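You operate a simulated robot arm through the tools that you are given. There is no shell and no other tool. Be economical: measure what you need, move in short steps, check, and stop when the job is done.

The job below is to be done with a simulated two-armed robot. You get a single attempt, and the scene is never put back.

Task
Pick up the can marked "Tonic Water" from the shelf of the lamp bench with one hand, pass it to the other hand and put it on the top of the side table. Set down upright: can.
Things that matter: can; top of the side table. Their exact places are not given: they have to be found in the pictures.

It is judged by the outcome, as a careful person would: the job done as asked, and still so three seconds after it is handed in. It fails if anything else is knocked over, pushed out of place, dropped, spilled or broken.

Robot
Two 7-joint arms with two-finger parallel grippers on one trunk, on a base that drives. Base frame: it is fixed to the floor where the robot stands at the start and does not move with it; the origin is under the middle of the robot, x ahead of it, y to its left, z up. Units: mm, degrees, N and s.
The left shoulder is at the start at [50, 158, 1017], the right one opposite. With the tool pointing down near the work surface each hand reaches from about 100 to 520 mm from the robot's upright axis, wherever it stands, measured 20 degrees to its own side. Places, roughly: top of the side table (28x15 cm) [-1700, -500, 720]. Payload 3.91 kg a hand.
The tool frame of a hand sits at the grasp point between the pads (the TCP): z along the fingers, y along the line on which they close. The tips reach 30 mm beyond it. Largest opening 110 mm; finger width 20, thickness 10; the body of the gripper, 48 by 112 mm, starts 55 mm behind the TCP.
Orientation is that of the tool frame in the base frame, as a unit quaternion [w, x, y, z]. With the fingers straight down and closing along the base's y, the tool's x points along the base's -x, its y along +y and its z along -z.

Tools
- The arms move only by the tool jog_arm. It takes "left_plan", "right_plan" or both (then of equal length, played together; a hand with none holds still); each is a list of rows, each an object of numbers (a shift or turn left out is 0, a gripper value left out holds the last): "gripper": the closure in counts, from 0 (fully open) to 255 (shut); "tx", "ty", "tz": the shift along the tool's x, y, z in units of 40 mm (1.0 is 40 mm); "wx", "wy", "wz": the turn, a rotation vector about the tool's x, y, z in units of 4 degrees (1.0 is 4 degrees). In form: [{"gripper": .., "tx": .., "ty": .., "tz": .., "wx": .., "wy": .., "wz": ..}, ...]. A call has 1 to 8 rows; each row shifts and turns the commanded pose from where the row before left it, along the tool's axes as they then stand. A call with a number of a shift or a turn outside -1 to 1 is refused whole. Rows are played at 5 a second. More than 50 mm and 8.6 degrees between two rows, or a gripper value outside its range, and nothing of the call is played. A pose out of reach is approached as far as the arm can. The call stops where the force on the tool passes 40 N (or 10 N more than at its start, if that is more) or the arm is blocked; 0.2 s more then pass. Each finger travels about 153 mm/s and halts on what it meets, pressing with about 22 N; the grip force reading is that of the motor and also rises with nothing between the fingers. The clock runs only during rows and for 0.2 s after the last one: add rows that do not move to give the fingers time. It gives the time, the measured TCP pose, the force on the tool (base axes), the opening and the grip force at its end, in the units of the frame above (readings bear some noise), with the torque about the TCP (base axes, N m) and any sound that the robot's microphone picked up.
- Cameras (640 x 400 px; columns grow to the right, rows downward): "scene" is now at [101.7, -1, 1116.1]; the picture's right is [-0.04, -1.00, 0.00], its down [-0.90, 0.04, -0.43] and it looks along [0.43, -0.02, -0.90] (base axes); focal length 264 px, centre (320, 200). "left" rides on the left gripper at [72, -17, -103] in its tool frame; the picture's right is [0.23, 0.97, 0.00], its down [-0.76, 0.18, -0.62] and it looks along [-0.61, 0.14, 0.78] (tool axes); focal length 222 px, centre (320, 200). "right" rides on the right gripper at [72, 17, -103] in its tool frame; the picture's right is [-0.23, 0.97, 0.00], its down [-0.76, -0.18, -0.62] and it looks along [-0.61, -0.14, 0.78] (tool axes); focal length 222 px, centre (320, 200).
- camera(camera): a new picture of that camera. No time passes.
- slide_trunk(by): slides the trunk up (or, below 0, down) by that many mm; the arms and the scene camera ride with it, the base frame stays. It gives what a move gives, with no picture.
- steer(legs): drives the robot by 1 to 6 legs, each [ahead, turn to the left] in mm and degrees, along the robot's own axes; the way and the turn of a leg run together, so that a leg with both is an arc; at most 1500 mm and 180 degrees a leg. The arms and the cameras ride along, it lands a little off, and it stops where it bumps. It gives what a move gives.
- aim_head(pan, tilt): turns the head with the scene camera to pan (to the left, within 80 degrees either way) and tilt (down, from -29 to 69), counted from straight ahead of the robot. It gives what a move gives.
- measure_at(camera, pixels): for up to 12 pixels [column, row] of the newest picture of that camera ("zoom" is the newest enlarged one), the place [x, y, z] in the base frame of the surface seen there, good to about 2 mm. No time passes.
- zoom(camera, box): a new picture of the part [left, top, right, bottom] of that camera's present view, enlarged. No time passes.
- close_job(): hands the job in; it is judged then, once.

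Go step by step. Measure first, check grasps and placings, and put right what went wrong. The budget is 80 turns and 58 pictures, counting those below and the enlarged ones. Unless the task says otherwise, let go and move clear before handing in, and close with one line.

The tools are called after "Call:" as name(argument=value, ...) on one line, values as JSON. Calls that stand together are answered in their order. jog_arm: Moves the arms, as the interface text tells. Its arguments: {"type":"object","properties":{"left_plan":{"type":"array"},"right_plan":{"type":"array"}},"required":[]} The other tools are called the same way: slide_trunk (by) slides the trunk up or down; steer (legs) drives the base; aim_head (pan, tilt) turns the head that bears the scene camera; camera (camera) takes a picture; measure_at (camera, pixels) gives the place of the surface under pixels of a picture; zoom (camera, box) takes an enlarged picture of a part of a camera's view; close_job () hands the job in.

At the start:

```text
t: 0.0
left_ee_pos: [264.4, 91.1, 633.1]
left_orientation: [0.0, 0.0, 1.0, 0.0]
left_force: [-1.2, 1.1, 0.7]
left_wrist_torque: [-0.03, 0.02, -0.02]
left_opening: 110.0
left_finger_force: 0.0
right_ee_pos: [292.4, -173.9, 715.7]
right_orientation: [0.0, -0.001, 1.0, 0.001]
right_force: [-0.1, 0.7, -0.6]
right_wrist_torque: [-0.01, -0.02, 0.03]
right_opening: 110.0
right_finger_force: 0.1
trunk travel left (down, up): [-259.0, 224.0]
robot x, y, heading: [0.7, -2.6, -0.0]
head pan, tilt: [-2.5, 64.4]
```

scene: 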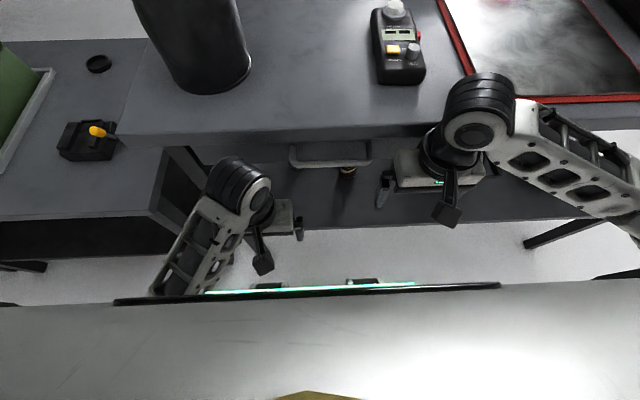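
right: 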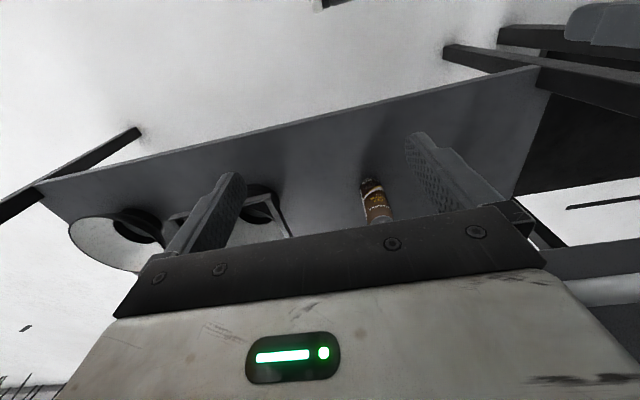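
left: 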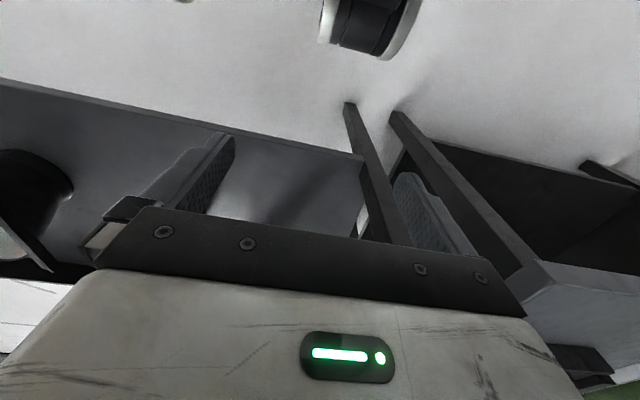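

The right picture shows a brown can at about (376,200) on a shelf under the bench. I measure it along with the shelf and bench edges.

Call:
measure_at(camera="right", pixels=[[376, 182], [377, 200], [380, 216], [330, 180], [300, 125], [520, 75], [520, 180], [250, 190], [130, 220], [440, 180]])

Call:
measure_at(camera="scene", pixels=[[330, 130], [200, 135], [420, 80], [330, 155], [350, 220], [250, 205], [160, 200], [200, 85], [400, 215], [540, 225]])

Call:
zoom(camera="right", box=[300, 120, 460, 220])

Call:
aim_head(pan=0, tilt=30)

Call:
camera(camera="scene")

```text
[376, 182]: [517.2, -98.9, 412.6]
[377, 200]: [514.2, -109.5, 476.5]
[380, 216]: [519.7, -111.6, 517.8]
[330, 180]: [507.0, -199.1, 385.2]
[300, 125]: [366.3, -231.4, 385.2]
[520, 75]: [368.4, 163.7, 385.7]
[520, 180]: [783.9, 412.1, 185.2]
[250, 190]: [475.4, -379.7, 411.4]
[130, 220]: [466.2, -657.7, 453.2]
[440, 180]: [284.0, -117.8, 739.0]
```

```text
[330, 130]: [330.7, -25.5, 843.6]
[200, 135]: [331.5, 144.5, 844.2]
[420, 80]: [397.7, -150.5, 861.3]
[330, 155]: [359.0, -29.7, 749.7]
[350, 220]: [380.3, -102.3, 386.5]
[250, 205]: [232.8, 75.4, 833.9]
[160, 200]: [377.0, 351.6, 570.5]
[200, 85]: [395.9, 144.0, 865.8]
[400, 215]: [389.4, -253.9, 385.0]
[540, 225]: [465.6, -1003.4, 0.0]
```

```text
4.00 times, centred on (380, 170) of right
```

zoom: 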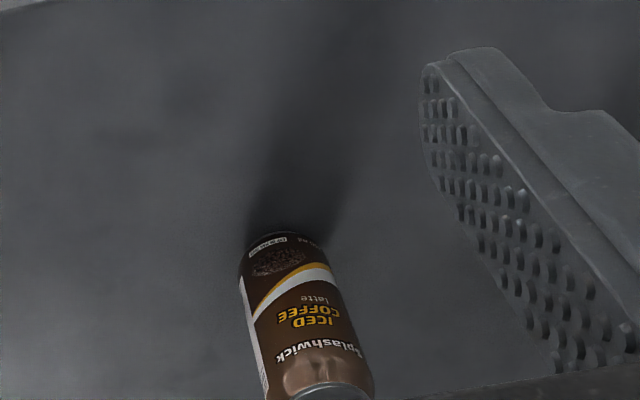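

```text
t: 1.0
left_ee_pos: [263.5, 91.9, 633.1]
left_orientation: [0.0, 0.0, 1.0, 0.001]
left_force: [0.2, 0.4, 0.3]
left_wrist_torque: [0.02, 0.02, -0.02]
left_opening: 110.1
left_finger_force: 0.1
right_ee_pos: [293.7, -174.1, 716.3]
right_orientation: [0.0, 0.0, 1.0, 0.0]
right_force: [1.1, 0.4, -0.2]
right_wrist_torque: [0.0, 0.0, 0.0]
right_opening: 110.0
right_finger_force: 0.1
trunk travel left (down, up): [-259.0, 224.0]
robot x, y, heading: [0.4, -2.9, -0.1]
head pan, tilt: [0.0, 30.0]
```

```text
53 pictures are left
```

scene: 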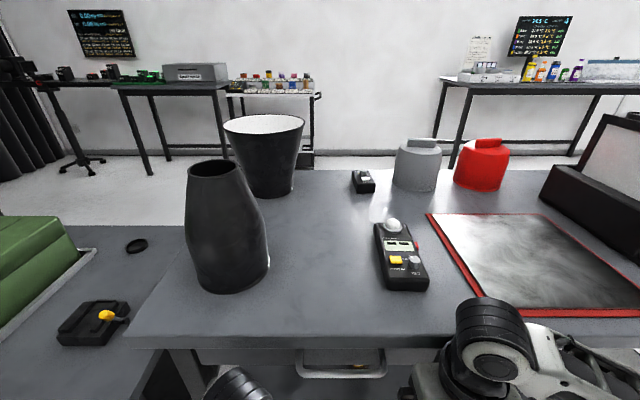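

That can is "Iced Coffee", so it's the wrong one. I look around for the lamp bench and other cans.

Call:
aim_head(pan=-70, tilt=25)

Call:
camera(camera="scene")

Call:
aim_head(pan=70, tilt=25)

Call:
camera(camera="scene")

```text
t: 2.4
left_ee_pos: [264.4, 89.7, 633.8]
left_orientation: [0.0, 0.0, 1.0, 0.0]
left_force: [-0.4, -0.7, -0.1]
left_wrist_torque: [0.01, -0.05, 0.02]
left_opening: 109.9
left_finger_force: 0.0
right_ee_pos: [293.6, -174.7, 715.4]
right_orientation: [0.0, -0.001, 1.0, 0.0]
right_force: [0.5, -0.8, -1.1]
right_wrist_torque: [-0.01, 0.0, -0.06]
right_opening: 109.9
right_finger_force: 0.0
trunk travel left (down, up): [-259.0, 224.0]
robot x, y, heading: [-0.0, 1.2, 0.0]
head pan, tilt: [-70.0, 25.0]
```

```text
52 pictures are left
```

scene: 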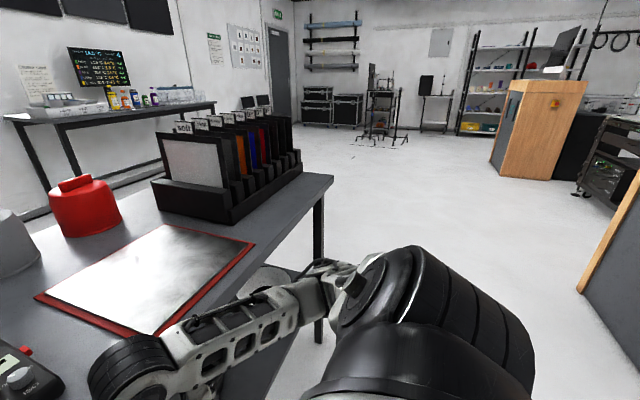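

```text
t: 4.6
left_ee_pos: [264.4, 91.0, 633.7]
left_orientation: [0.0, 0.0, 1.0, 0.0]
left_force: [-0.3, 0.1, 0.4]
left_wrist_torque: [-0.01, -0.01, -0.01]
left_opening: 110.2
left_finger_force: 0.0
right_ee_pos: [294.3, -174.0, 716.9]
right_orientation: [0.0, -0.001, 1.0, 0.0]
right_force: [0.5, 0.8, 0.0]
right_wrist_torque: [-0.01, -0.01, -0.03]
right_opening: 110.0
right_finger_force: 0.0
trunk travel left (down, up): [-259.0, 224.0]
robot x, y, heading: [2.8, -4.5, -0.1]
head pan, tilt: [70.0, 25.0]
```

```text
51 pictures are left
```

scene: 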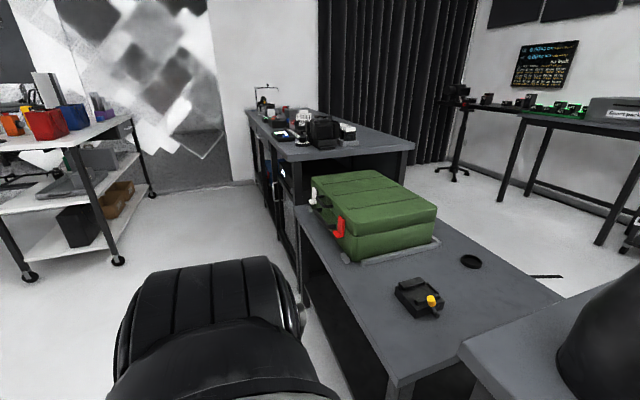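

The bench ahead has the shelf. I back off to get clearance, lower the trunk and pitch the right hand to view along the shelf.

Call:
steer(legs=[[-300, 0]])

Call:
slide_trunk(by=-180)

Call:
aim_head(pan=0, tilt=40)

Call:
camera(camera="scene")

Call:
jog_arm(right_plan=[{"wy": -1}, {"wy": -1}, {"wy": -1}, {"wy": -1}, {"wy": -1}, {"wy": -1}])

Call:
camera(camera="right")

```text
t: 6.7
left_ee_pos: [-36.9, 90.0, 634.0]
left_orientation: [0.0, 0.0, 1.0, 0.0]
left_force: [-1.3, 0.5, -0.1]
left_wrist_torque: [0.02, -0.01, 0.03]
left_opening: 110.2
left_finger_force: 0.0
right_ee_pos: [-9.4, -174.3, 715.8]
right_orientation: [0.0, 0.0, 1.0, 0.001]
right_force: [0.3, -1.2, 0.2]
right_wrist_torque: [0.02, 0.04, -0.01]
right_opening: 109.9
right_finger_force: 0.1
trunk travel left (down, up): [-259.0, 224.0]
robot x, y, heading: [-302.2, 1.9, 0.1]
head pan, tilt: [70.0, 25.0]
```

```text
t: 8.3
left_ee_pos: [-29.0, 83.4, 538.5]
left_orientation: [0.095, 0.007, 0.994, -0.061]
left_force: [0.4, -0.3, 0.9]
left_wrist_torque: [0.02, 0.0, 0.02]
left_opening: 110.0
left_finger_force: 0.1
right_ee_pos: [-8.8, -174.2, 558.3]
right_orientation: [0.0, 0.0, 1.0, 0.001]
right_force: [0.2, -0.5, -0.4]
right_wrist_torque: [0.01, -0.04, -0.01]
right_opening: 109.8
right_finger_force: 0.0
trunk travel left (down, up): [-102.0, 380.0]
robot x, y, heading: [-300.9, 4.1, -0.1]
head pan, tilt: [70.0, 25.0]
stopped: the arm was blocked; the commanded pose is now the measured one
```

```text
t: 9.7
left_ee_pos: [-29.2, 84.5, 536.9]
left_orientation: [0.092, 0.007, 0.994, -0.057]
left_force: [-0.6, 1.1, 0.4]
left_wrist_torque: [0.0, 0.04, 0.02]
left_opening: 110.0
left_finger_force: 0.0
right_ee_pos: [-9.5, -174.1, 561.3]
right_orientation: [0.0, -0.001, 1.0, 0.0]
right_force: [0.0, 0.6, -0.1]
right_wrist_torque: [0.02, -0.01, -0.01]
right_opening: 110.0
right_finger_force: 0.1
trunk travel left (down, up): [-102.0, 380.0]
robot x, y, heading: [-302.5, 1.8, -0.0]
head pan, tilt: [0.0, 40.0]
```

```text
50 pictures are left
```

scene: 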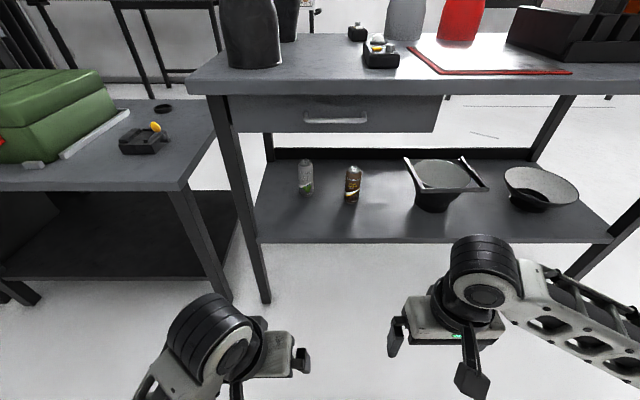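

```text
t: 11.1
left_ee_pos: [-29.4, 84.2, 538.0]
left_orientation: [0.091, 0.006, 0.994, -0.056]
left_force: [0.1, 0.1, -0.9]
left_wrist_torque: [-0.01, 0.02, -0.01]
left_opening: 110.1
left_finger_force: 0.0
right_ee_pos: [-4.7, -173.2, 555.7]
right_orientation: [0.209, 0.0, 0.978, 0.0]
right_force: [0.0, -0.3, -0.5]
right_wrist_torque: [0.01, -0.04, 0.02]
right_opening: 110.1
right_finger_force: 0.1
right hand out of reach, approached as far as the arm can: row 6
trunk travel left (down, up): [-102.0, 380.0]
robot x, y, heading: [-302.2, 0.6, -0.1]
head pan, tilt: [0.0, 40.0]
```

```text
49 pictures are left
```

right: 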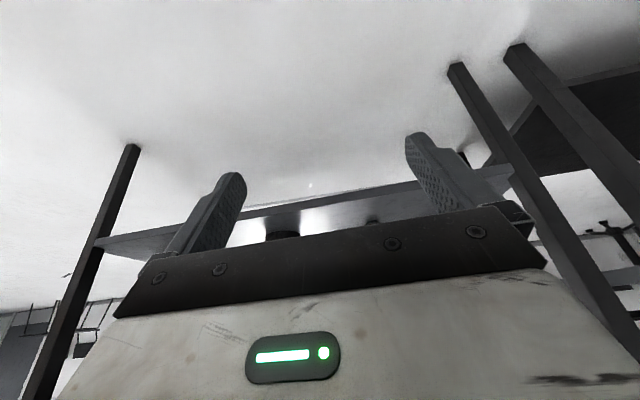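

Excellent: two cans on the shelf at scene (306,176) and (353,184). I zoom in on them.

Call:
zoom(camera="scene", box=[270, 140, 390, 215])

Call:
measure_at(camera="scene", pixels=[[306, 161], [306, 178], [306, 193], [300, 178], [312, 178], [353, 185], [353, 168], [265, 242], [600, 242], [335, 131], [335, 120], [320, 152]])

```text
5.33 times, centred on (330, 178) of scene
```

zoom: 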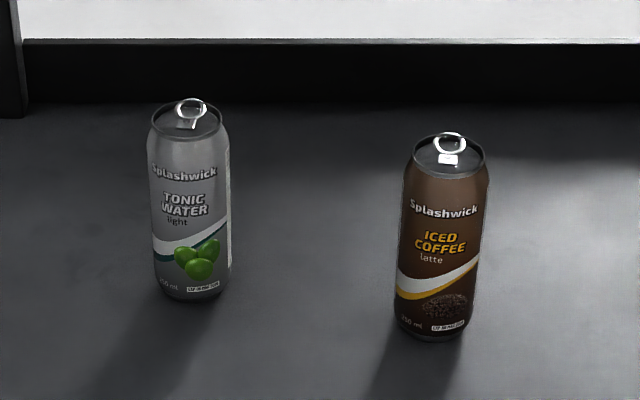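

```text
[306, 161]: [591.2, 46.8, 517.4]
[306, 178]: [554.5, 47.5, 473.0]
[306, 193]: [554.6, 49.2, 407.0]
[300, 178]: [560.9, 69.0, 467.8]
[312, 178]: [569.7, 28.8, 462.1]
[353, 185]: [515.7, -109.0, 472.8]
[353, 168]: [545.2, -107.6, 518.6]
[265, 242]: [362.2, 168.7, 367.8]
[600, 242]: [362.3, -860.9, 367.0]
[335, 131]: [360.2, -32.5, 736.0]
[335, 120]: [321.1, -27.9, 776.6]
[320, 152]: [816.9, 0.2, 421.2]
```

The Tonic Water can stands at about (581, 48), z 385–518. I'll grasp with the left hand pitched 60° forward; first I free the left arm by raising it, square it and begin pitching it.

Call:
jog_arm(left_plan=[{"tz": -0.8, "tx": -0.6, "wx": -0.8}, {"tz": -0.8, "tx": -0.6, "wx": -0.8}, {"tz": -0.8, "tx": -0.6, "wy": -1}, {"tz": -0.8, "tx": -0.6, "wy": -1}, {"wy": -1}, {"wy": -1}, {"wy": -1}, {"wy": -1}])

Call:
steer(legs=[[0, -25], [200, 0], [0, 25]])

Call:
camera(camera="scene")

```text
t: 12.9
left_ee_pos: [38.9, 88.1, 679.9]
left_orientation: [0.294, 0.001, 0.956, -0.004]
left_force: [0.0, -0.2, 0.1]
left_wrist_torque: [-0.03, 0.0, 0.0]
left_opening: 110.2
left_finger_force: 0.0
right_ee_pos: [-4.4, -171.8, 557.1]
right_orientation: [0.208, 0.0, 0.978, 0.0]
right_force: [0.2, 0.6, -0.3]
right_wrist_torque: [-0.02, 0.02, 0.02]
right_opening: 110.0
right_finger_force: 0.1
trunk travel left (down, up): [-102.0, 380.0]
robot x, y, heading: [-300.8, 2.8, 0.0]
head pan, tilt: [0.0, 40.0]
```

```text
t: 17.1
left_ee_pos: [220.5, 5.4, 680.4]
left_orientation: [0.294, -0.001, 0.956, -0.003]
left_force: [-1.3, -0.8, 0.6]
left_wrist_torque: [-0.01, 0.01, 0.01]
left_opening: 110.0
left_finger_force: 0.1
right_ee_pos: [177.3, -255.4, 555.8]
right_orientation: [0.208, -0.003, 0.978, 0.0]
right_force: [-0.8, -0.2, 0.7]
right_wrist_torque: [-0.01, -0.01, -0.02]
right_opening: 109.9
right_finger_force: 0.1
trunk travel left (down, up): [-102.0, 380.0]
robot x, y, heading: [-119.0, -86.8, 0.3]
head pan, tilt: [0.0, 40.0]
```

```text
47 pictures are left
```

scene: 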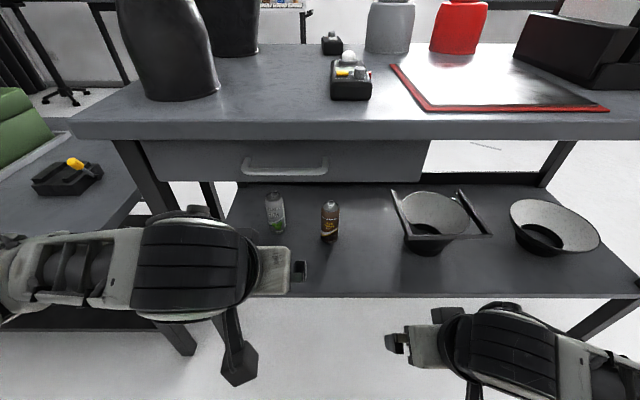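

The left hand is nearly placed in front of the can (275,212). I finish pitching to 60°, and draw the right hand back; measuring the forearm/bench clearances too.

Call:
measure_at(camera="scene", pixels=[[40, 270], [20, 245], [200, 260], [100, 215], [130, 200], [150, 290], [275, 195], [275, 212], [330, 220], [160, 195]])

Call:
jog_arm(left_plan=[{"wy": -1, "ty": 0.2}, {"wy": -1, "ty": 0.2}, {"wy": -1, "ty": 0.2}, {"wy": -1, "ty": 0.2}, {"wy": -1, "ty": 0.2}, {"wy": -1, "ty": 0.1}, {"wy": -0.5}], right_plan=[{"tx": 0.4, "tz": -0.2}, {"tx": 0.4, "tz": -0.2}, {"tx": 0.4, "tz": -0.2}, {"tx": 0.4, "tz": -0.2}, {}, {}, {}])

```text
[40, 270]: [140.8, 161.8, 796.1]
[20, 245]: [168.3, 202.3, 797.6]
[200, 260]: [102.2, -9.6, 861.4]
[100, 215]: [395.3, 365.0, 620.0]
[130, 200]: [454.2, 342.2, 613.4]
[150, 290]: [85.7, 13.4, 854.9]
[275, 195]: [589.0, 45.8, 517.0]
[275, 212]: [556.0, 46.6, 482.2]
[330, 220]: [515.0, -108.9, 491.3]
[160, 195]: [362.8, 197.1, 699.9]
```

```text
t: 18.7
left_ee_pos: [256.1, 26.5, 668.1]
left_orientation: [0.503, -0.001, 0.865, -0.002]
left_force: [0.5, -1.1, -0.5]
left_wrist_torque: [0.02, 0.0, -0.01]
left_opening: 110.0
left_finger_force: 0.1
left hand out of reach, approached as far as the arm can: row 1, 2, 3, 4, 5, 6
right_ee_pos: [140.2, -241.1, 523.9]
right_orientation: [0.207, -0.002, 0.978, -0.001]
right_force: [-0.5, -0.4, 1.2]
right_wrist_torque: [-0.03, 0.0, 0.0]
right_opening: 110.3
right_finger_force: 0.1
right hand out of reach, approached as far as the arm can: row 1, 2, 3, 4
trunk travel left (down, up): [-102.0, 380.0]
robot x, y, heading: [-121.1, -83.9, 0.1]
head pan, tilt: [0.0, 40.0]
```

The left hand is at 60° pitch. I lower it to about z 470 while moving a bit forward, still outside the shelf front.

Call:
jog_arm(left_plan=[{"tx": 0.55, "tz": 0.75}, {"tx": 0.55, "tz": 0.75}, {"tx": 0.7, "tz": 0.55, "ty": 0.2}, {"tx": 0.76, "tz": 0.44, "ty": 0.2}, {"tx": 0.76, "tz": 0.44, "ty": 0.15}, {"tx": 0.5, "tz": 0.3}])

Call:
camera(camera="scene")

Call:
camera(camera="left")

```text
t: 20.1
left_ee_pos: [297.6, 47.7, 491.4]
left_orientation: [0.516, -0.004, 0.857, -0.006]
left_force: [0.2, 0.4, 0.1]
left_wrist_torque: [0.03, -0.03, -0.04]
left_opening: 109.8
left_finger_force: 0.0
right_ee_pos: [138.3, -241.7, 530.2]
right_orientation: [0.21, -0.001, 0.978, 0.001]
right_force: [-0.9, -0.2, -1.6]
right_wrist_torque: [0.02, 0.0, 0.04]
right_opening: 110.1
right_finger_force: 0.1
trunk travel left (down, up): [-102.0, 380.0]
robot x, y, heading: [-120.6, -87.7, 0.4]
head pan, tilt: [0.0, 40.0]
```

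```text
46 pictures are left
```

scene: 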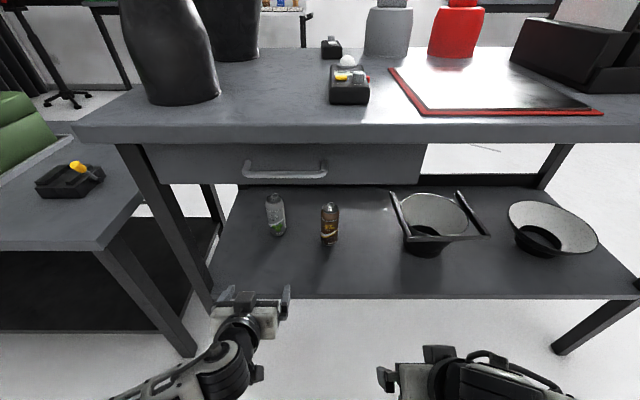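

```text
45 pictures are left
```

left: 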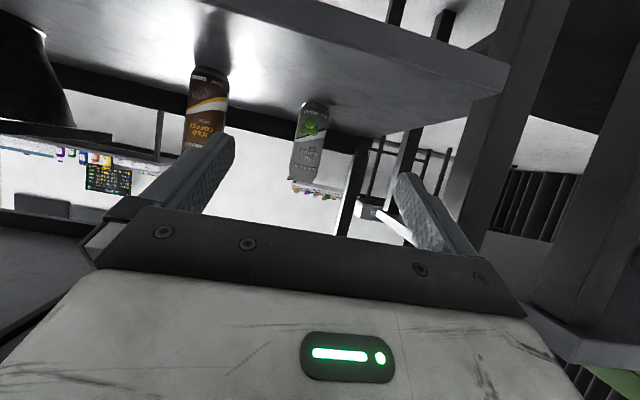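

Clear path: the hand is centered on the can's y (47.7 vs 47). I drive forward 100 mm and then reach with the arm.

Call:
steer(legs=[[100, 0]])

Call:
jog_arm(left_plan=[{"tx": -0.35, "tz": 0.75}, {"tx": -0.35, "tz": 0.75}, {"tx": -0.1, "tz": 0.7}])

Call:
camera(camera="scene")

Call:
camera(camera="left")

```text
t: 21.2
left_ee_pos: [397.9, 47.3, 493.1]
left_orientation: [0.52, -0.005, 0.854, -0.008]
left_force: [-0.4, -0.1, -0.6]
left_wrist_torque: [-0.01, -0.02, 0.0]
left_opening: 110.2
left_finger_force: 0.2
right_ee_pos: [238.6, -241.7, 527.3]
right_orientation: [0.211, -0.001, 0.977, 0.001]
right_force: [-0.3, 0.1, 1.1]
right_wrist_torque: [-0.02, -0.02, -0.04]
right_opening: 110.0
right_finger_force: 0.1
trunk travel left (down, up): [-102.0, 380.0]
robot x, y, heading: [-20.6, -85.6, -0.1]
head pan, tilt: [0.0, 40.0]
```

```text
t: 22.0
left_ee_pos: [492.2, 46.7, 474.9]
left_orientation: [0.516, -0.006, 0.856, -0.01]
left_force: [-0.9, -0.2, -0.3]
left_wrist_torque: [-0.02, 0.02, 0.01]
left_opening: 110.1
left_finger_force: 0.2
right_ee_pos: [239.8, -242.0, 524.6]
right_orientation: [0.208, -0.001, 0.978, -0.001]
right_force: [0.6, -0.2, 0.1]
right_wrist_torque: [-0.02, -0.02, -0.02]
right_opening: 110.0
right_finger_force: 0.2
trunk travel left (down, up): [-102.0, 380.0]
robot x, y, heading: [-20.9, -84.8, 0.0]
head pan, tilt: [0.0, 40.0]
```

```text
44 pictures are left
```

scene: 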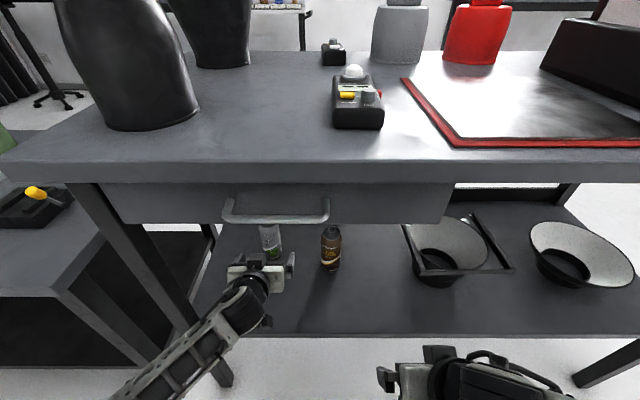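

```text
43 pictures are left
```

left: 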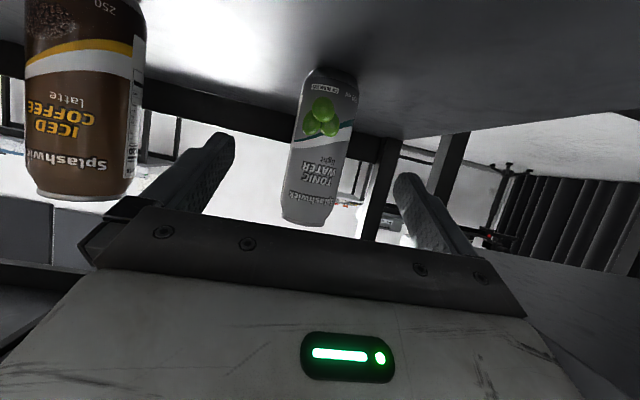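

The can (325,140 in left view) is well between the fingers. Checking the forearm's clearance from the bench leg before the final advance.

Call:
measure_at(camera="scene", pixels=[[230, 335], [195, 365], [150, 380], [185, 320], [225, 375], [215, 340], [240, 300], [268, 232], [262, 330]])

Call:
measure_at(camera="left", pixels=[[298, 140], [322, 140], [346, 140], [312, 170], [308, 215]])

```text
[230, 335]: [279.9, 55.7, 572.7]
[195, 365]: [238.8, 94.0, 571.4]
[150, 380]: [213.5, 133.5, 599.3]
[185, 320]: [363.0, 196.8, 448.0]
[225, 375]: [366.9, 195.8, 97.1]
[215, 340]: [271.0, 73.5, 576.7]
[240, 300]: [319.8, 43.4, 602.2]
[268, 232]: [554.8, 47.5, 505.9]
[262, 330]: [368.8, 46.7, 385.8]
```

```text
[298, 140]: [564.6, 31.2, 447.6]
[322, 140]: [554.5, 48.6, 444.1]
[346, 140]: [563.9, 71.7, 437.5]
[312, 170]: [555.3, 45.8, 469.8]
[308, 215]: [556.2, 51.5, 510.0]
```

Clear. Advancing 100 mm along the tool axis to centre the fingers around the can at z ≈ 430.

Call:
jog_arm(left_plan=[{"tz": 0.6, "ty": 0.08}, {"tz": 0.6}, {"tz": 0.6}, {"tz": 0.6}, {"tz": 0.1}])

Call:
camera(camera="left")

Call:
camera(camera="scene")

```text
t: 23.2
left_ee_pos: [581.2, 63.4, 428.5]
left_orientation: [0.517, -0.006, 0.856, -0.001]
left_force: [-0.4, -0.4, 0.0]
left_wrist_torque: [0.01, -0.01, 0.03]
left_opening: 109.8
left_finger_force: 0.1
right_ee_pos: [239.2, -239.5, 527.0]
right_orientation: [0.208, -0.002, 0.978, -0.002]
right_force: [-1.1, 0.5, -1.1]
right_wrist_torque: [0.01, 0.05, -0.04]
right_opening: 110.1
right_finger_force: 0.1
trunk travel left (down, up): [-102.0, 380.0]
robot x, y, heading: [-18.0, -85.0, -0.0]
head pan, tilt: [0.0, 40.0]
```

```text
42 pictures are left
```

left: 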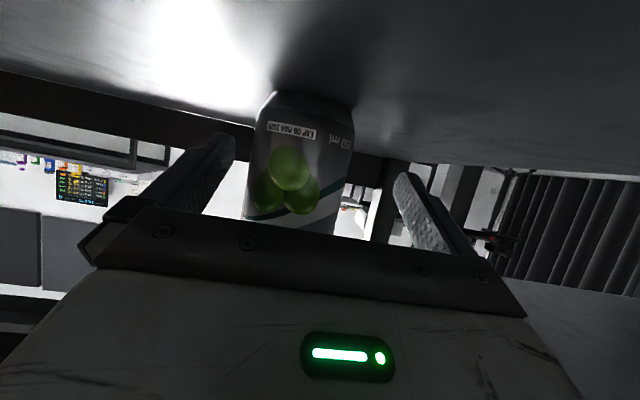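

```text
41 pictures are left
```

scene: 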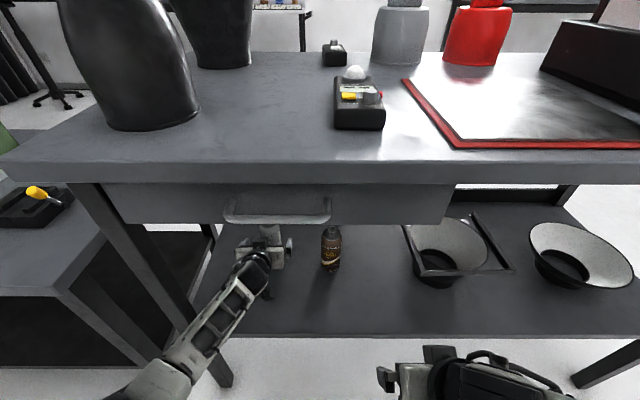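

The hand drifted to y 63 while the can is at about y 50, so I shift it back by 13 mm.

Call:
jog_arm(left_plan=[{"ty": -0.33}, {}])

Call:
measure_at(camera="left", pixels=[[252, 180], [300, 180], [340, 180], [300, 140], [325, 210]])

```text
t: 24.0
left_ee_pos: [584.0, 81.5, 426.5]
left_orientation: [0.518, -0.001, 0.855, 0.027]
left_force: [-0.9, -0.4, 0.4]
left_wrist_torque: [-0.01, 0.01, 0.01]
left_opening: 110.0
left_finger_force: 0.1
right_ee_pos: [239.5, -241.7, 524.0]
right_orientation: [0.207, -0.002, 0.978, -0.001]
right_force: [0.7, 0.0, -0.3]
right_wrist_torque: [-0.01, -0.02, 0.0]
right_opening: 109.8
right_finger_force: 0.1
trunk travel left (down, up): [-102.0, 380.0]
robot x, y, heading: [-21.3, -83.5, 0.1]
head pan, tilt: [0.0, 40.0]
stopped in row 2 (left hand): the arm was blocked; the commanded pose is now the measured one
```

```text
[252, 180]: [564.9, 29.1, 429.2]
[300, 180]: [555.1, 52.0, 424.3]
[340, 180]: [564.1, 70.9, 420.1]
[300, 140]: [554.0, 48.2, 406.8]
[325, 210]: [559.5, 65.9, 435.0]
```

The arm went the wrong way (y 81) and reports being blocked; something is being touched. I look before moving.

Call:
camera(camera="left")

Call:
aim_head(pan=20, tilt=60)

Call:
camera(camera="scene")

```text
40 pictures are left
```

left: 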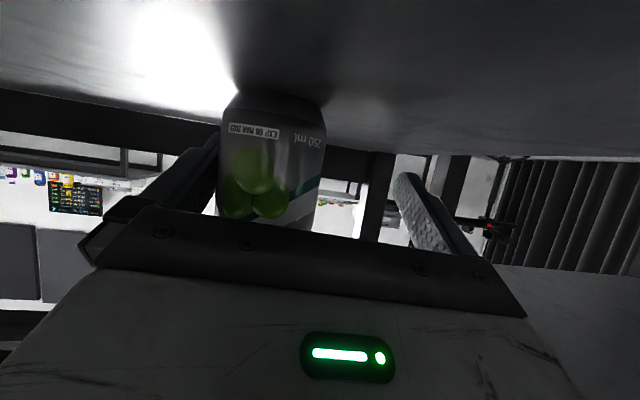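

```text
t: 24.9
left_ee_pos: [584.0, 81.1, 426.7]
left_orientation: [0.517, -0.001, 0.856, 0.026]
left_force: [-0.8, 0.8, 0.3]
left_wrist_torque: [0.01, -0.05, 0.01]
left_opening: 110.3
left_finger_force: 0.1
right_ee_pos: [239.1, -240.9, 524.2]
right_orientation: [0.207, -0.001, 0.978, -0.001]
right_force: [0.6, 0.4, 0.8]
right_wrist_torque: [0.01, 0.0, 0.01]
right_opening: 110.1
right_finger_force: 0.0
trunk travel left (down, up): [-102.0, 380.0]
robot x, y, heading: [-21.6, -85.3, -0.1]
head pan, tilt: [20.0, 60.0]
```

```text
39 pictures are left
```

scene: 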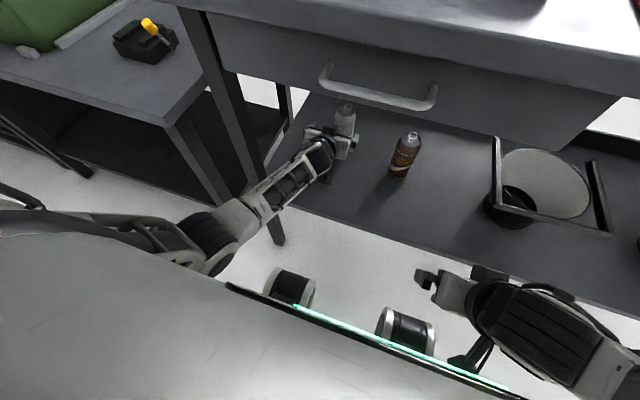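

Call:
measure_at(camera="scene", pixels=[[200, 235], [235, 215], [225, 265], [190, 262], [255, 190], [270, 215], [300, 180], [275, 235], [240, 130], [330, 205], [140, 225], [325, 180]])

Call:
zoom(camera="scene", box=[120, 80, 400, 280])

```text
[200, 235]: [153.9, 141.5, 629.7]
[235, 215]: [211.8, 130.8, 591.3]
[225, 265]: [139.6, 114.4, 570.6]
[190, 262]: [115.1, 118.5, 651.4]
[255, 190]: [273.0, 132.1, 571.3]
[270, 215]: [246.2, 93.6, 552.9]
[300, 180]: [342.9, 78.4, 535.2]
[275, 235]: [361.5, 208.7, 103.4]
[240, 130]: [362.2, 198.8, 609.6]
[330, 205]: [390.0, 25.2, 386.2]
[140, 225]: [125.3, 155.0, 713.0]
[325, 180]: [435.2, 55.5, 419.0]
```

```text
2.00 times, centred on (260, 180) of scene
```

zoom: 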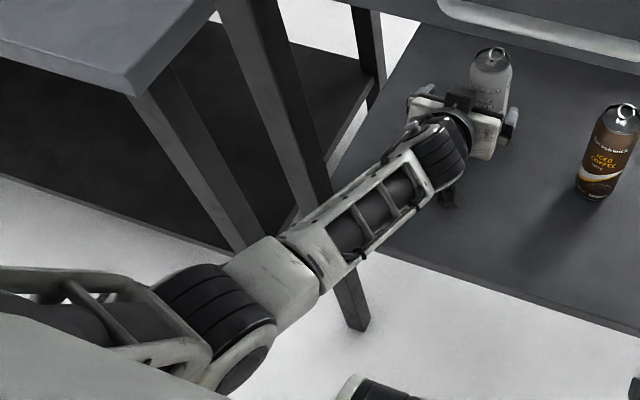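

No contact with the leg; the arm is in an awkward configuration. I'll instead use the base: a 2.8° right turn brings the hand −30 mm in y rigidly.

Call:
steer(legs=[[-8, -2.8]])

Call:
camera(camera="left")

```text
t: 25.7
left_ee_pos: [583.1, 52.9, 426.5]
left_orientation: [0.518, 0.02, 0.855, 0.014]
left_force: [-0.8, 0.2, 0.5]
left_wrist_torque: [-0.01, -0.01, -0.02]
left_opening: 110.1
left_finger_force: 0.1
right_ee_pos: [224.8, -252.7, 525.0]
right_orientation: [0.208, 0.023, 0.978, -0.006]
right_force: [0.7, -0.3, 0.1]
right_wrist_torque: [-0.01, -0.01, 0.03]
right_opening: 110.0
right_finger_force: 0.1
trunk travel left (down, up): [-102.0, 380.0]
robot x, y, heading: [-27.6, -81.9, -2.4]
head pan, tilt: [20.0, 60.0]
```

```text
37 pictures are left
```

left: 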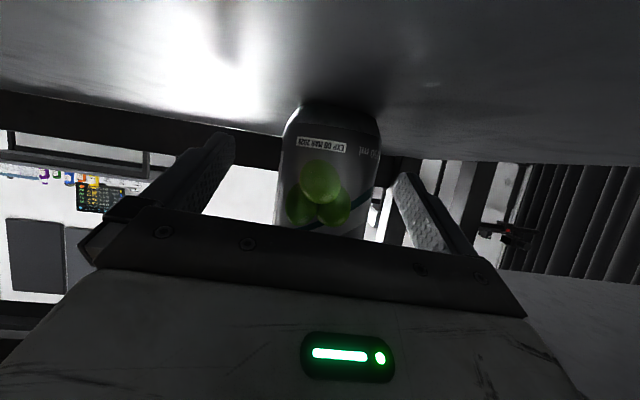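

Call:
measure_at(camera="left", pixels=[[280, 180], [326, 180], [372, 180], [326, 150], [330, 215], [330, 110]])

Call:
zoom(camera="scene", box=[280, 70, 420, 190])

```text
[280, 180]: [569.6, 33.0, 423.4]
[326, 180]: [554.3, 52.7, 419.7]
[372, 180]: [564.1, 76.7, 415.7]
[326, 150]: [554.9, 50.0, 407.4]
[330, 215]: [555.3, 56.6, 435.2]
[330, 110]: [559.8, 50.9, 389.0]
```

```text
3.33 times, centred on (350, 130) of scene
```

zoom: 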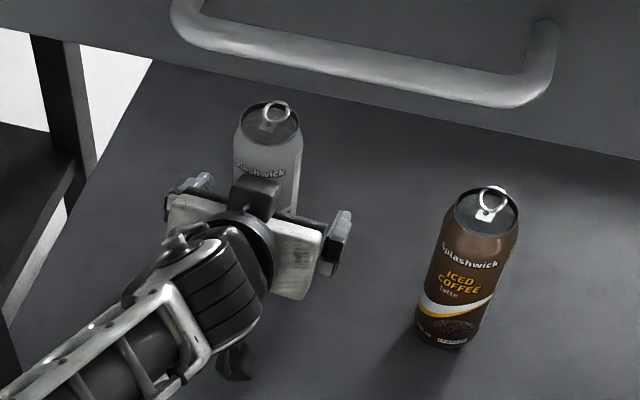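

Can centre ≈ y 53, x 581, matching the hand. Closing the gripper.

Call:
jog_arm(left_plan=[{"gripper": 60}, {"gripper": 110}, {"gripper": 150}, {"gripper": 255}, {"gripper": 255}, {"gripper": 255}])

Call:
camera(camera="left")

```text
t: 27.1
left_ee_pos: [583.9, 53.2, 424.7]
left_orientation: [0.518, 0.02, 0.855, 0.015]
left_force: [1.8, 0.4, 1.0]
left_wrist_torque: [-0.01, -0.06, 0.01]
left_opening: 52.2
left_finger_force: 21.8
right_ee_pos: [223.7, -253.6, 525.2]
right_orientation: [0.207, 0.023, 0.978, -0.006]
right_force: [0.1, -0.5, -0.2]
right_wrist_torque: [0.02, 0.0, 0.01]
right_opening: 110.0
right_finger_force: 0.0
trunk travel left (down, up): [-102.0, 380.0]
robot x, y, heading: [-26.9, -82.6, -2.9]
head pan, tilt: [20.0, 60.0]
```

```text
35 pictures are left
```

left: 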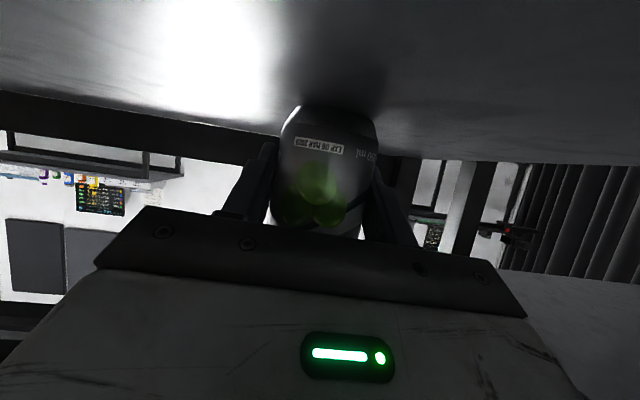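

Held (52 mm, 22 N). Lift 40 mm with the trunk, then back out.

Call:
slide_trunk(by=40)

Call:
camera(camera="left")

Call:
steer(legs=[[-350, 0]])

Call:
aim_head(pan=0, tilt=50)

Call:
camera(camera="scene")

```text
t: 27.9
left_ee_pos: [582.3, 51.8, 466.4]
left_orientation: [0.519, 0.02, 0.855, 0.014]
left_force: [-0.3, -0.2, -2.7]
left_wrist_torque: [-0.01, 0.02, 0.02]
left_opening: 52.3
left_finger_force: 22.2
right_ee_pos: [224.5, -254.5, 563.8]
right_orientation: [0.207, 0.023, 0.978, -0.006]
right_force: [-0.8, 0.3, 0.3]
right_wrist_torque: [-0.03, 0.01, 0.03]
right_opening: 110.1
right_finger_force: 0.0
trunk travel left (down, up): [-142.0, 340.0]
robot x, y, heading: [-29.6, -84.1, -2.6]
head pan, tilt: [20.0, 60.0]
```

```text
34 pictures are left
```

left: 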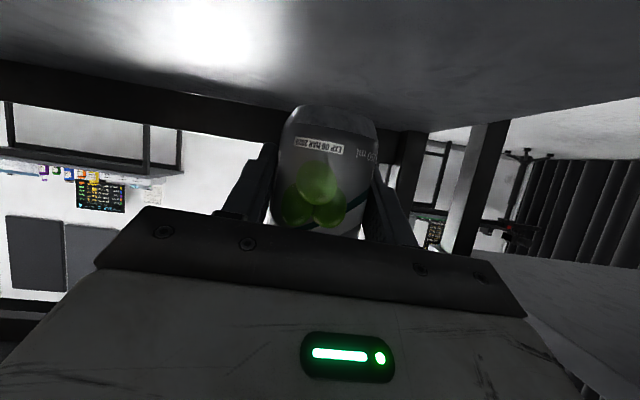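

```text
t: 30.1
left_ee_pos: [236.2, 70.1, 464.0]
left_orientation: [0.518, 0.019, 0.855, 0.015]
left_force: [0.2, -0.8, -2.4]
left_wrist_torque: [-0.02, -0.01, -0.01]
left_opening: 52.4
left_finger_force: 22.2
right_ee_pos: [-122.8, -237.3, 564.1]
right_orientation: [0.207, 0.021, 0.978, -0.006]
right_force: [-0.4, 0.0, -0.1]
right_wrist_torque: [-0.01, -0.01, 0.0]
right_opening: 109.9
right_finger_force: 0.0
trunk travel left (down, up): [-142.0, 340.0]
robot x, y, heading: [-379.1, -66.7, -2.7]
head pan, tilt: [20.0, 60.0]
```

```text
t: 31.0
left_ee_pos: [236.4, 71.1, 464.7]
left_orientation: [0.518, 0.019, 0.855, 0.015]
left_force: [0.2, -0.4, -2.6]
left_wrist_torque: [0.02, -0.01, -0.02]
left_opening: 52.1
left_finger_force: 21.8
right_ee_pos: [-122.0, -236.5, 564.8]
right_orientation: [0.207, 0.021, 0.978, -0.005]
right_force: [0.2, -0.8, 0.2]
right_wrist_torque: [0.0, -0.01, 0.01]
right_opening: 109.8
right_finger_force: 0.0
trunk travel left (down, up): [-142.0, 340.0]
robot x, y, heading: [-376.0, -71.3, -2.6]
head pan, tilt: [0.0, 50.0]
```

```text
33 pictures are left
```

scene: 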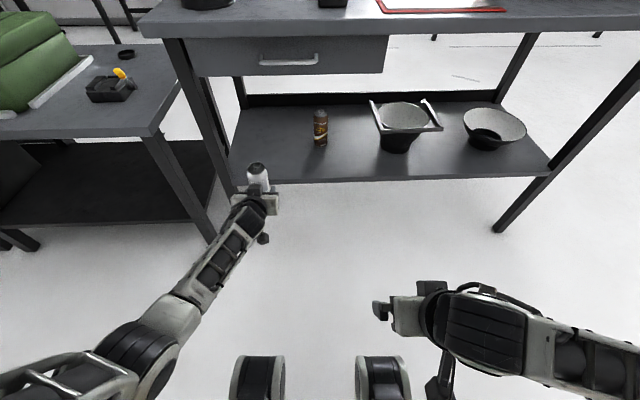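

The can is out and the other objects are undisturbed. I back off further, raise the trunk, then bring both hands to handover positions.

Call:
steer(legs=[[-150, 0]])

Call:
slide_trunk(by=120)

Call:
jog_arm(left_plan=[{"tx": 0.36, "tz": -0.68, "ty": -0.54}, {"tx": 0.36, "tz": -0.68, "ty": -0.54}, {"tx": 0.36, "tz": -0.68, "ty": -0.54}, {"tx": 0.36, "tz": -0.68, "ty": -0.54}, {"tx": 0.36, "tz": -0.68, "ty": -0.54}, {"tx": 0.36, "tz": -0.68, "ty": -0.54}], right_plan=[{"wy": 1, "tz": -0.5}, {"wy": 1, "tz": -0.5}, {"wy": 1, "tz": -0.5}, {"wy": 1, "tz": -0.5}, {"wy": 1, "tz": -0.5}, {"wy": 1, "tz": -0.5}])

Call:
camera(camera="scene")

```text
t: 32.4
left_ee_pos: [88.6, 76.3, 465.9]
left_orientation: [0.518, 0.02, 0.855, 0.014]
left_force: [-0.8, 0.2, -2.2]
left_wrist_torque: [-0.04, -0.02, 0.01]
left_opening: 52.1
left_finger_force: 22.3
right_ee_pos: [-271.2, -230.1, 563.6]
right_orientation: [0.208, 0.02, 0.978, -0.005]
right_force: [-0.4, 0.8, 0.0]
right_wrist_torque: [-0.04, -0.02, -0.01]
right_opening: 110.1
right_finger_force: 0.0
trunk travel left (down, up): [-142.0, 340.0]
robot x, y, heading: [-522.5, -63.4, -2.7]
head pan, tilt: [0.0, 50.0]
```

```text
t: 33.9
left_ee_pos: [89.2, 77.2, 583.9]
left_orientation: [0.517, 0.019, 0.856, 0.016]
left_force: [-0.4, 0.4, -2.4]
left_wrist_torque: [-0.03, 0.01, 0.04]
left_opening: 52.0
left_finger_force: 21.5
right_ee_pos: [-269.9, -231.0, 683.5]
right_orientation: [0.206, 0.02, 0.978, -0.005]
right_force: [-0.6, -0.7, 0.7]
right_wrist_torque: [-0.04, -0.01, 0.0]
right_opening: 110.1
right_finger_force: 0.0
trunk travel left (down, up): [-262.0, 220.0]
robot x, y, heading: [-523.5, -60.7, -2.7]
head pan, tilt: [0.0, 50.0]
```

```text
t: 34.8
left_ee_pos: [-7.5, 95.4, 575.3]
left_orientation: [0.53, 0.07, 0.839, 0.103]
left_force: [-1.1, 0.3, -2.8]
left_wrist_torque: [0.04, 0.01, 0.0]
left_opening: 52.4
left_finger_force: 22.0
right_ee_pos: [-269.3, -218.0, 732.2]
right_orientation: [0.082, 0.021, 0.996, -0.002]
right_force: [-0.5, 0.1, -0.3]
right_wrist_torque: [-0.02, -0.04, 0.03]
right_opening: 110.3
right_finger_force: 0.1
right hand out of reach, approached as far as the arm can: row 1, 2, 3
trunk travel left (down, up): [-262.0, 220.0]
robot x, y, heading: [-521.9, -60.0, -2.8]
head pan, tilt: [0.0, 50.0]
stopped in row 4 (left hand): the arm was blocked; the commanded pose is now the measured one
```

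```text
32 pictures are left
```

scene: 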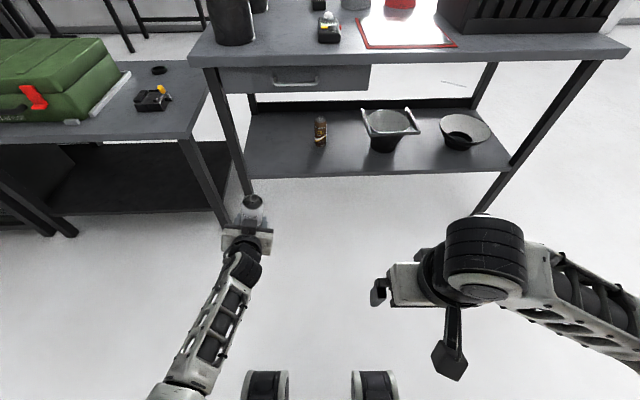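

The left elbow seems pressed against the body when moving inward, and the hand rolled ~14°. I raise the hand (lifting the elbow) and restore its orientation.

Call:
jog_arm(left_plan=[{"tx": -0.5, "tz": -0.25}, {"tx": -0.5, "tz": -0.25, "wx": 0.48, "wy": 0.17, "wz": -0.85}, {"tx": -0.5, "tz": -0.25, "wx": 0.48, "wy": 0.17, "wz": -0.85}, {"tx": -0.5, "tz": -0.25, "wx": 0.48, "wy": 0.17, "wz": -0.85}, {"tx": -0.5, "tz": -0.25}, {"tx": -0.5, "tz": -0.25}])

Call:
aim_head(pan=25, tilt=65)

Call:
camera(camera="scene")

```text
t: 36.2
left_ee_pos: [-8.4, 73.9, 707.4]
left_orientation: [0.517, 0.02, 0.856, 0.015]
left_force: [-0.3, 0.5, -2.0]
left_wrist_torque: [0.01, 0.0, -0.02]
left_opening: 52.0
left_finger_force: 21.7
right_ee_pos: [-269.5, -219.1, 732.8]
right_orientation: [0.083, 0.02, 0.996, -0.002]
right_force: [-0.2, 0.5, 0.4]
right_wrist_torque: [-0.02, 0.01, 0.01]
right_opening: 110.0
right_finger_force: 0.1
trunk travel left (down, up): [-262.0, 220.0]
robot x, y, heading: [-522.2, -59.2, -2.5]
head pan, tilt: [0.0, 50.0]
```

```text
t: 37.1
left_ee_pos: [-8.2, 73.7, 707.0]
left_orientation: [0.517, 0.02, 0.855, 0.016]
left_force: [0.4, -1.0, -2.8]
left_wrist_torque: [0.0, -0.01, 0.02]
left_opening: 52.1
left_finger_force: 21.3
right_ee_pos: [-269.5, -219.8, 732.6]
right_orientation: [0.084, 0.021, 0.996, -0.003]
right_force: [-0.5, 0.3, 0.6]
right_wrist_torque: [0.02, -0.03, -0.02]
right_opening: 110.2
right_finger_force: 0.1
trunk travel left (down, up): [-262.0, 220.0]
robot x, y, heading: [-526.1, -64.3, -2.6]
head pan, tilt: [25.0, 65.0]
```

```text
31 pictures are left
```

scene: 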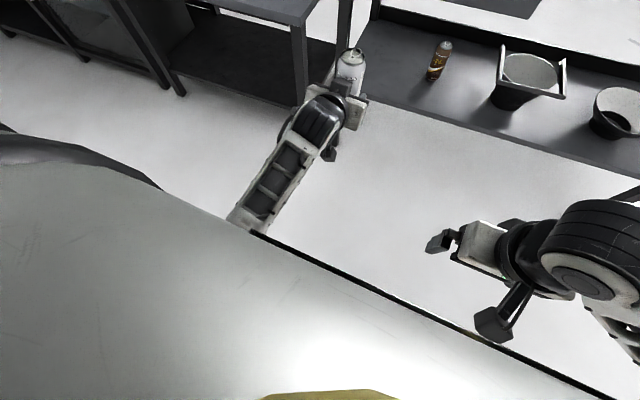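

Upright again. Next I yaw the left hand 32° to the right about the vertical, so its elbow goes outwards, then the can can come in toward the middle.

Call:
jog_arm(left_plan=[{"wx": 0.88, "wz": 0.47}, {"wx": 0.88, "wz": 0.47}, {"wx": 0.88, "wz": 0.47}, {"wx": 0.88, "wz": 0.47}, {"wx": 0.88, "wz": 0.47}, {"wx": 0.88, "wz": 0.47}, {"wx": 0.88, "wz": 0.47}, {"wx": 0.88, "wz": 0.47}])

Call:
camera(camera="scene")

```text
t: 38.9
left_ee_pos: [-7.4, 74.2, 706.8]
left_orientation: [0.49, 0.256, 0.824, -0.127]
left_force: [-0.5, 0.1, -1.9]
left_wrist_torque: [-0.02, 0.0, 0.0]
left_opening: 52.1
left_finger_force: 21.8
right_ee_pos: [-269.4, -219.9, 732.5]
right_orientation: [0.083, 0.021, 0.996, -0.003]
right_force: [-0.4, -1.6, -0.1]
right_wrist_torque: [0.02, 0.01, 0.0]
right_opening: 109.8
right_finger_force: 0.0
trunk travel left (down, up): [-262.0, 220.0]
robot x, y, heading: [-525.3, -59.6, -2.6]
head pan, tilt: [25.0, 65.0]
```

```text
30 pictures are left
```

scene: 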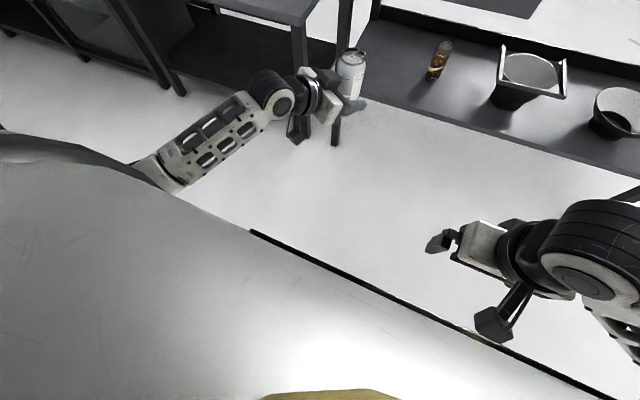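

Now bring the can inward, and meanwhile square and yaw the right hand to match the left's closing line.

Call:
jog_arm(left_plan=[{"ty": -0.72, "tx": 0.07}, {"ty": -0.72, "tx": 0.07}, {"ty": -0.72, "tx": 0.07}, {"ty": -0.72, "tx": 0.07}, {"ty": -0.72, "tx": 0.07}, {}, {}, {}], right_plan=[{"wy": 1, "tz": -0.5}, {"wy": 1, "tz": -0.5}, {"wy": 0.4, "tz": -0.5}, {"wz": 1, "tz": -0.5}, {"wz": 1}, {"wz": 1}, {"wz": 1}, {"wz": 1}])

Call:
camera(camera="scene")

```text
t: 40.7
left_ee_pos: [-92.7, -43.3, 688.7]
left_orientation: [0.49, 0.255, 0.824, -0.125]
left_force: [0.4, 0.1, -2.5]
left_wrist_torque: [0.02, 0.01, 0.01]
left_opening: 52.1
left_finger_force: 22.0
right_ee_pos: [-275.3, -220.7, 812.0]
right_orientation: [-0.001, 0.195, 0.981, -0.001]
right_force: [0.3, 0.9, -1.0]
right_wrist_torque: [0.02, 0.0, -0.01]
right_opening: 110.0
right_finger_force: 0.0
trunk travel left (down, up): [-262.0, 220.0]
robot x, y, heading: [-524.8, -62.1, -2.5]
head pan, tilt: [25.0, 65.0]
```

```text
29 pictures are left
```

scene: 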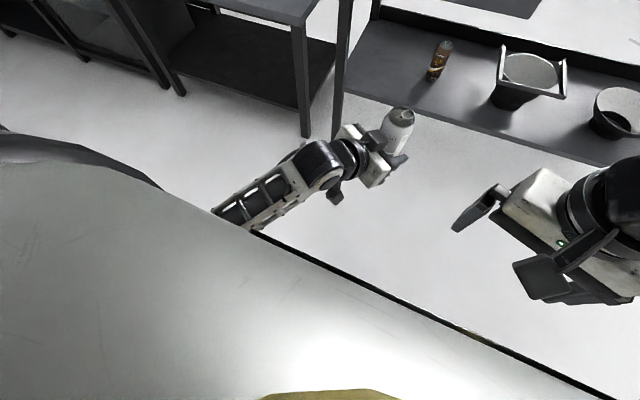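

The can is in the middle zone. I measure its top and continue yawing the right hand; then move it above the can.

Call:
aim_head(pan=10, tilt=45)

Call:
jog_arm(right_plan=[{"wz": 1, "tz": -0.4}, {"wz": 1, "tz": -0.4}, {"wz": 0.6}])

Call:
zoom(camera="scene", box=[240, 120, 480, 270])

```text
t: 41.5
left_ee_pos: [-90.4, -43.3, 688.3]
left_orientation: [0.491, 0.255, 0.824, -0.125]
left_force: [0.2, -0.9, -2.7]
left_wrist_torque: [0.01, -0.02, 0.01]
left_opening: 52.2
left_finger_force: 21.7
right_ee_pos: [-274.3, -220.2, 811.6]
right_orientation: [-0.001, 0.194, 0.981, -0.001]
right_force: [0.1, -0.4, 0.0]
right_wrist_torque: [-0.03, -0.03, -0.01]
right_opening: 110.2
right_finger_force: 0.1
trunk travel left (down, up): [-262.0, 220.0]
robot x, y, heading: [-526.9, -61.8, -2.2]
head pan, tilt: [10.0, 45.0]
```

```text
t: 42.3
left_ee_pos: [-92.3, -43.0, 688.3]
left_orientation: [0.49, 0.255, 0.824, -0.126]
left_force: [0.4, -0.1, -2.9]
left_wrist_torque: [0.02, 0.02, -0.02]
left_opening: 52.1
left_finger_force: 21.9
right_ee_pos: [-274.4, -219.8, 844.8]
right_orientation: [-0.002, 0.283, 0.959, -0.001]
right_force: [-0.7, -0.5, 0.1]
right_wrist_torque: [-0.03, 0.01, -0.02]
right_opening: 109.9
right_finger_force: 0.1
trunk travel left (down, up): [-262.0, 220.0]
robot x, y, heading: [-524.8, -61.9, -2.8]
head pan, tilt: [10.0, 45.0]
```

```text
2.67 times, centred on (360, 195) of scene
```

zoom: 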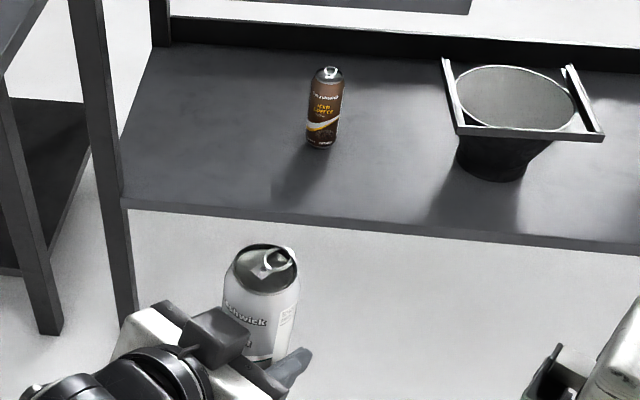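

Call:
measure_at(camera="zoom", pixels=[[237, 262], [262, 248], [292, 262], [262, 288], [280, 282], [244, 280], [250, 305], [250, 335], [295, 365], [220, 340], [262, 275]])

```text
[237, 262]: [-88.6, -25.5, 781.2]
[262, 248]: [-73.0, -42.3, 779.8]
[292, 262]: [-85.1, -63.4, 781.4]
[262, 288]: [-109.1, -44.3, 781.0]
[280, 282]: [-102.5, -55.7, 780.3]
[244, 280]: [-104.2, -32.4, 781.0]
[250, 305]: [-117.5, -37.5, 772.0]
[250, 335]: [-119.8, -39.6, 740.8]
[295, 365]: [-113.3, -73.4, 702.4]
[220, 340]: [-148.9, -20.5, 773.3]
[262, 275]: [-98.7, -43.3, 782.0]
```

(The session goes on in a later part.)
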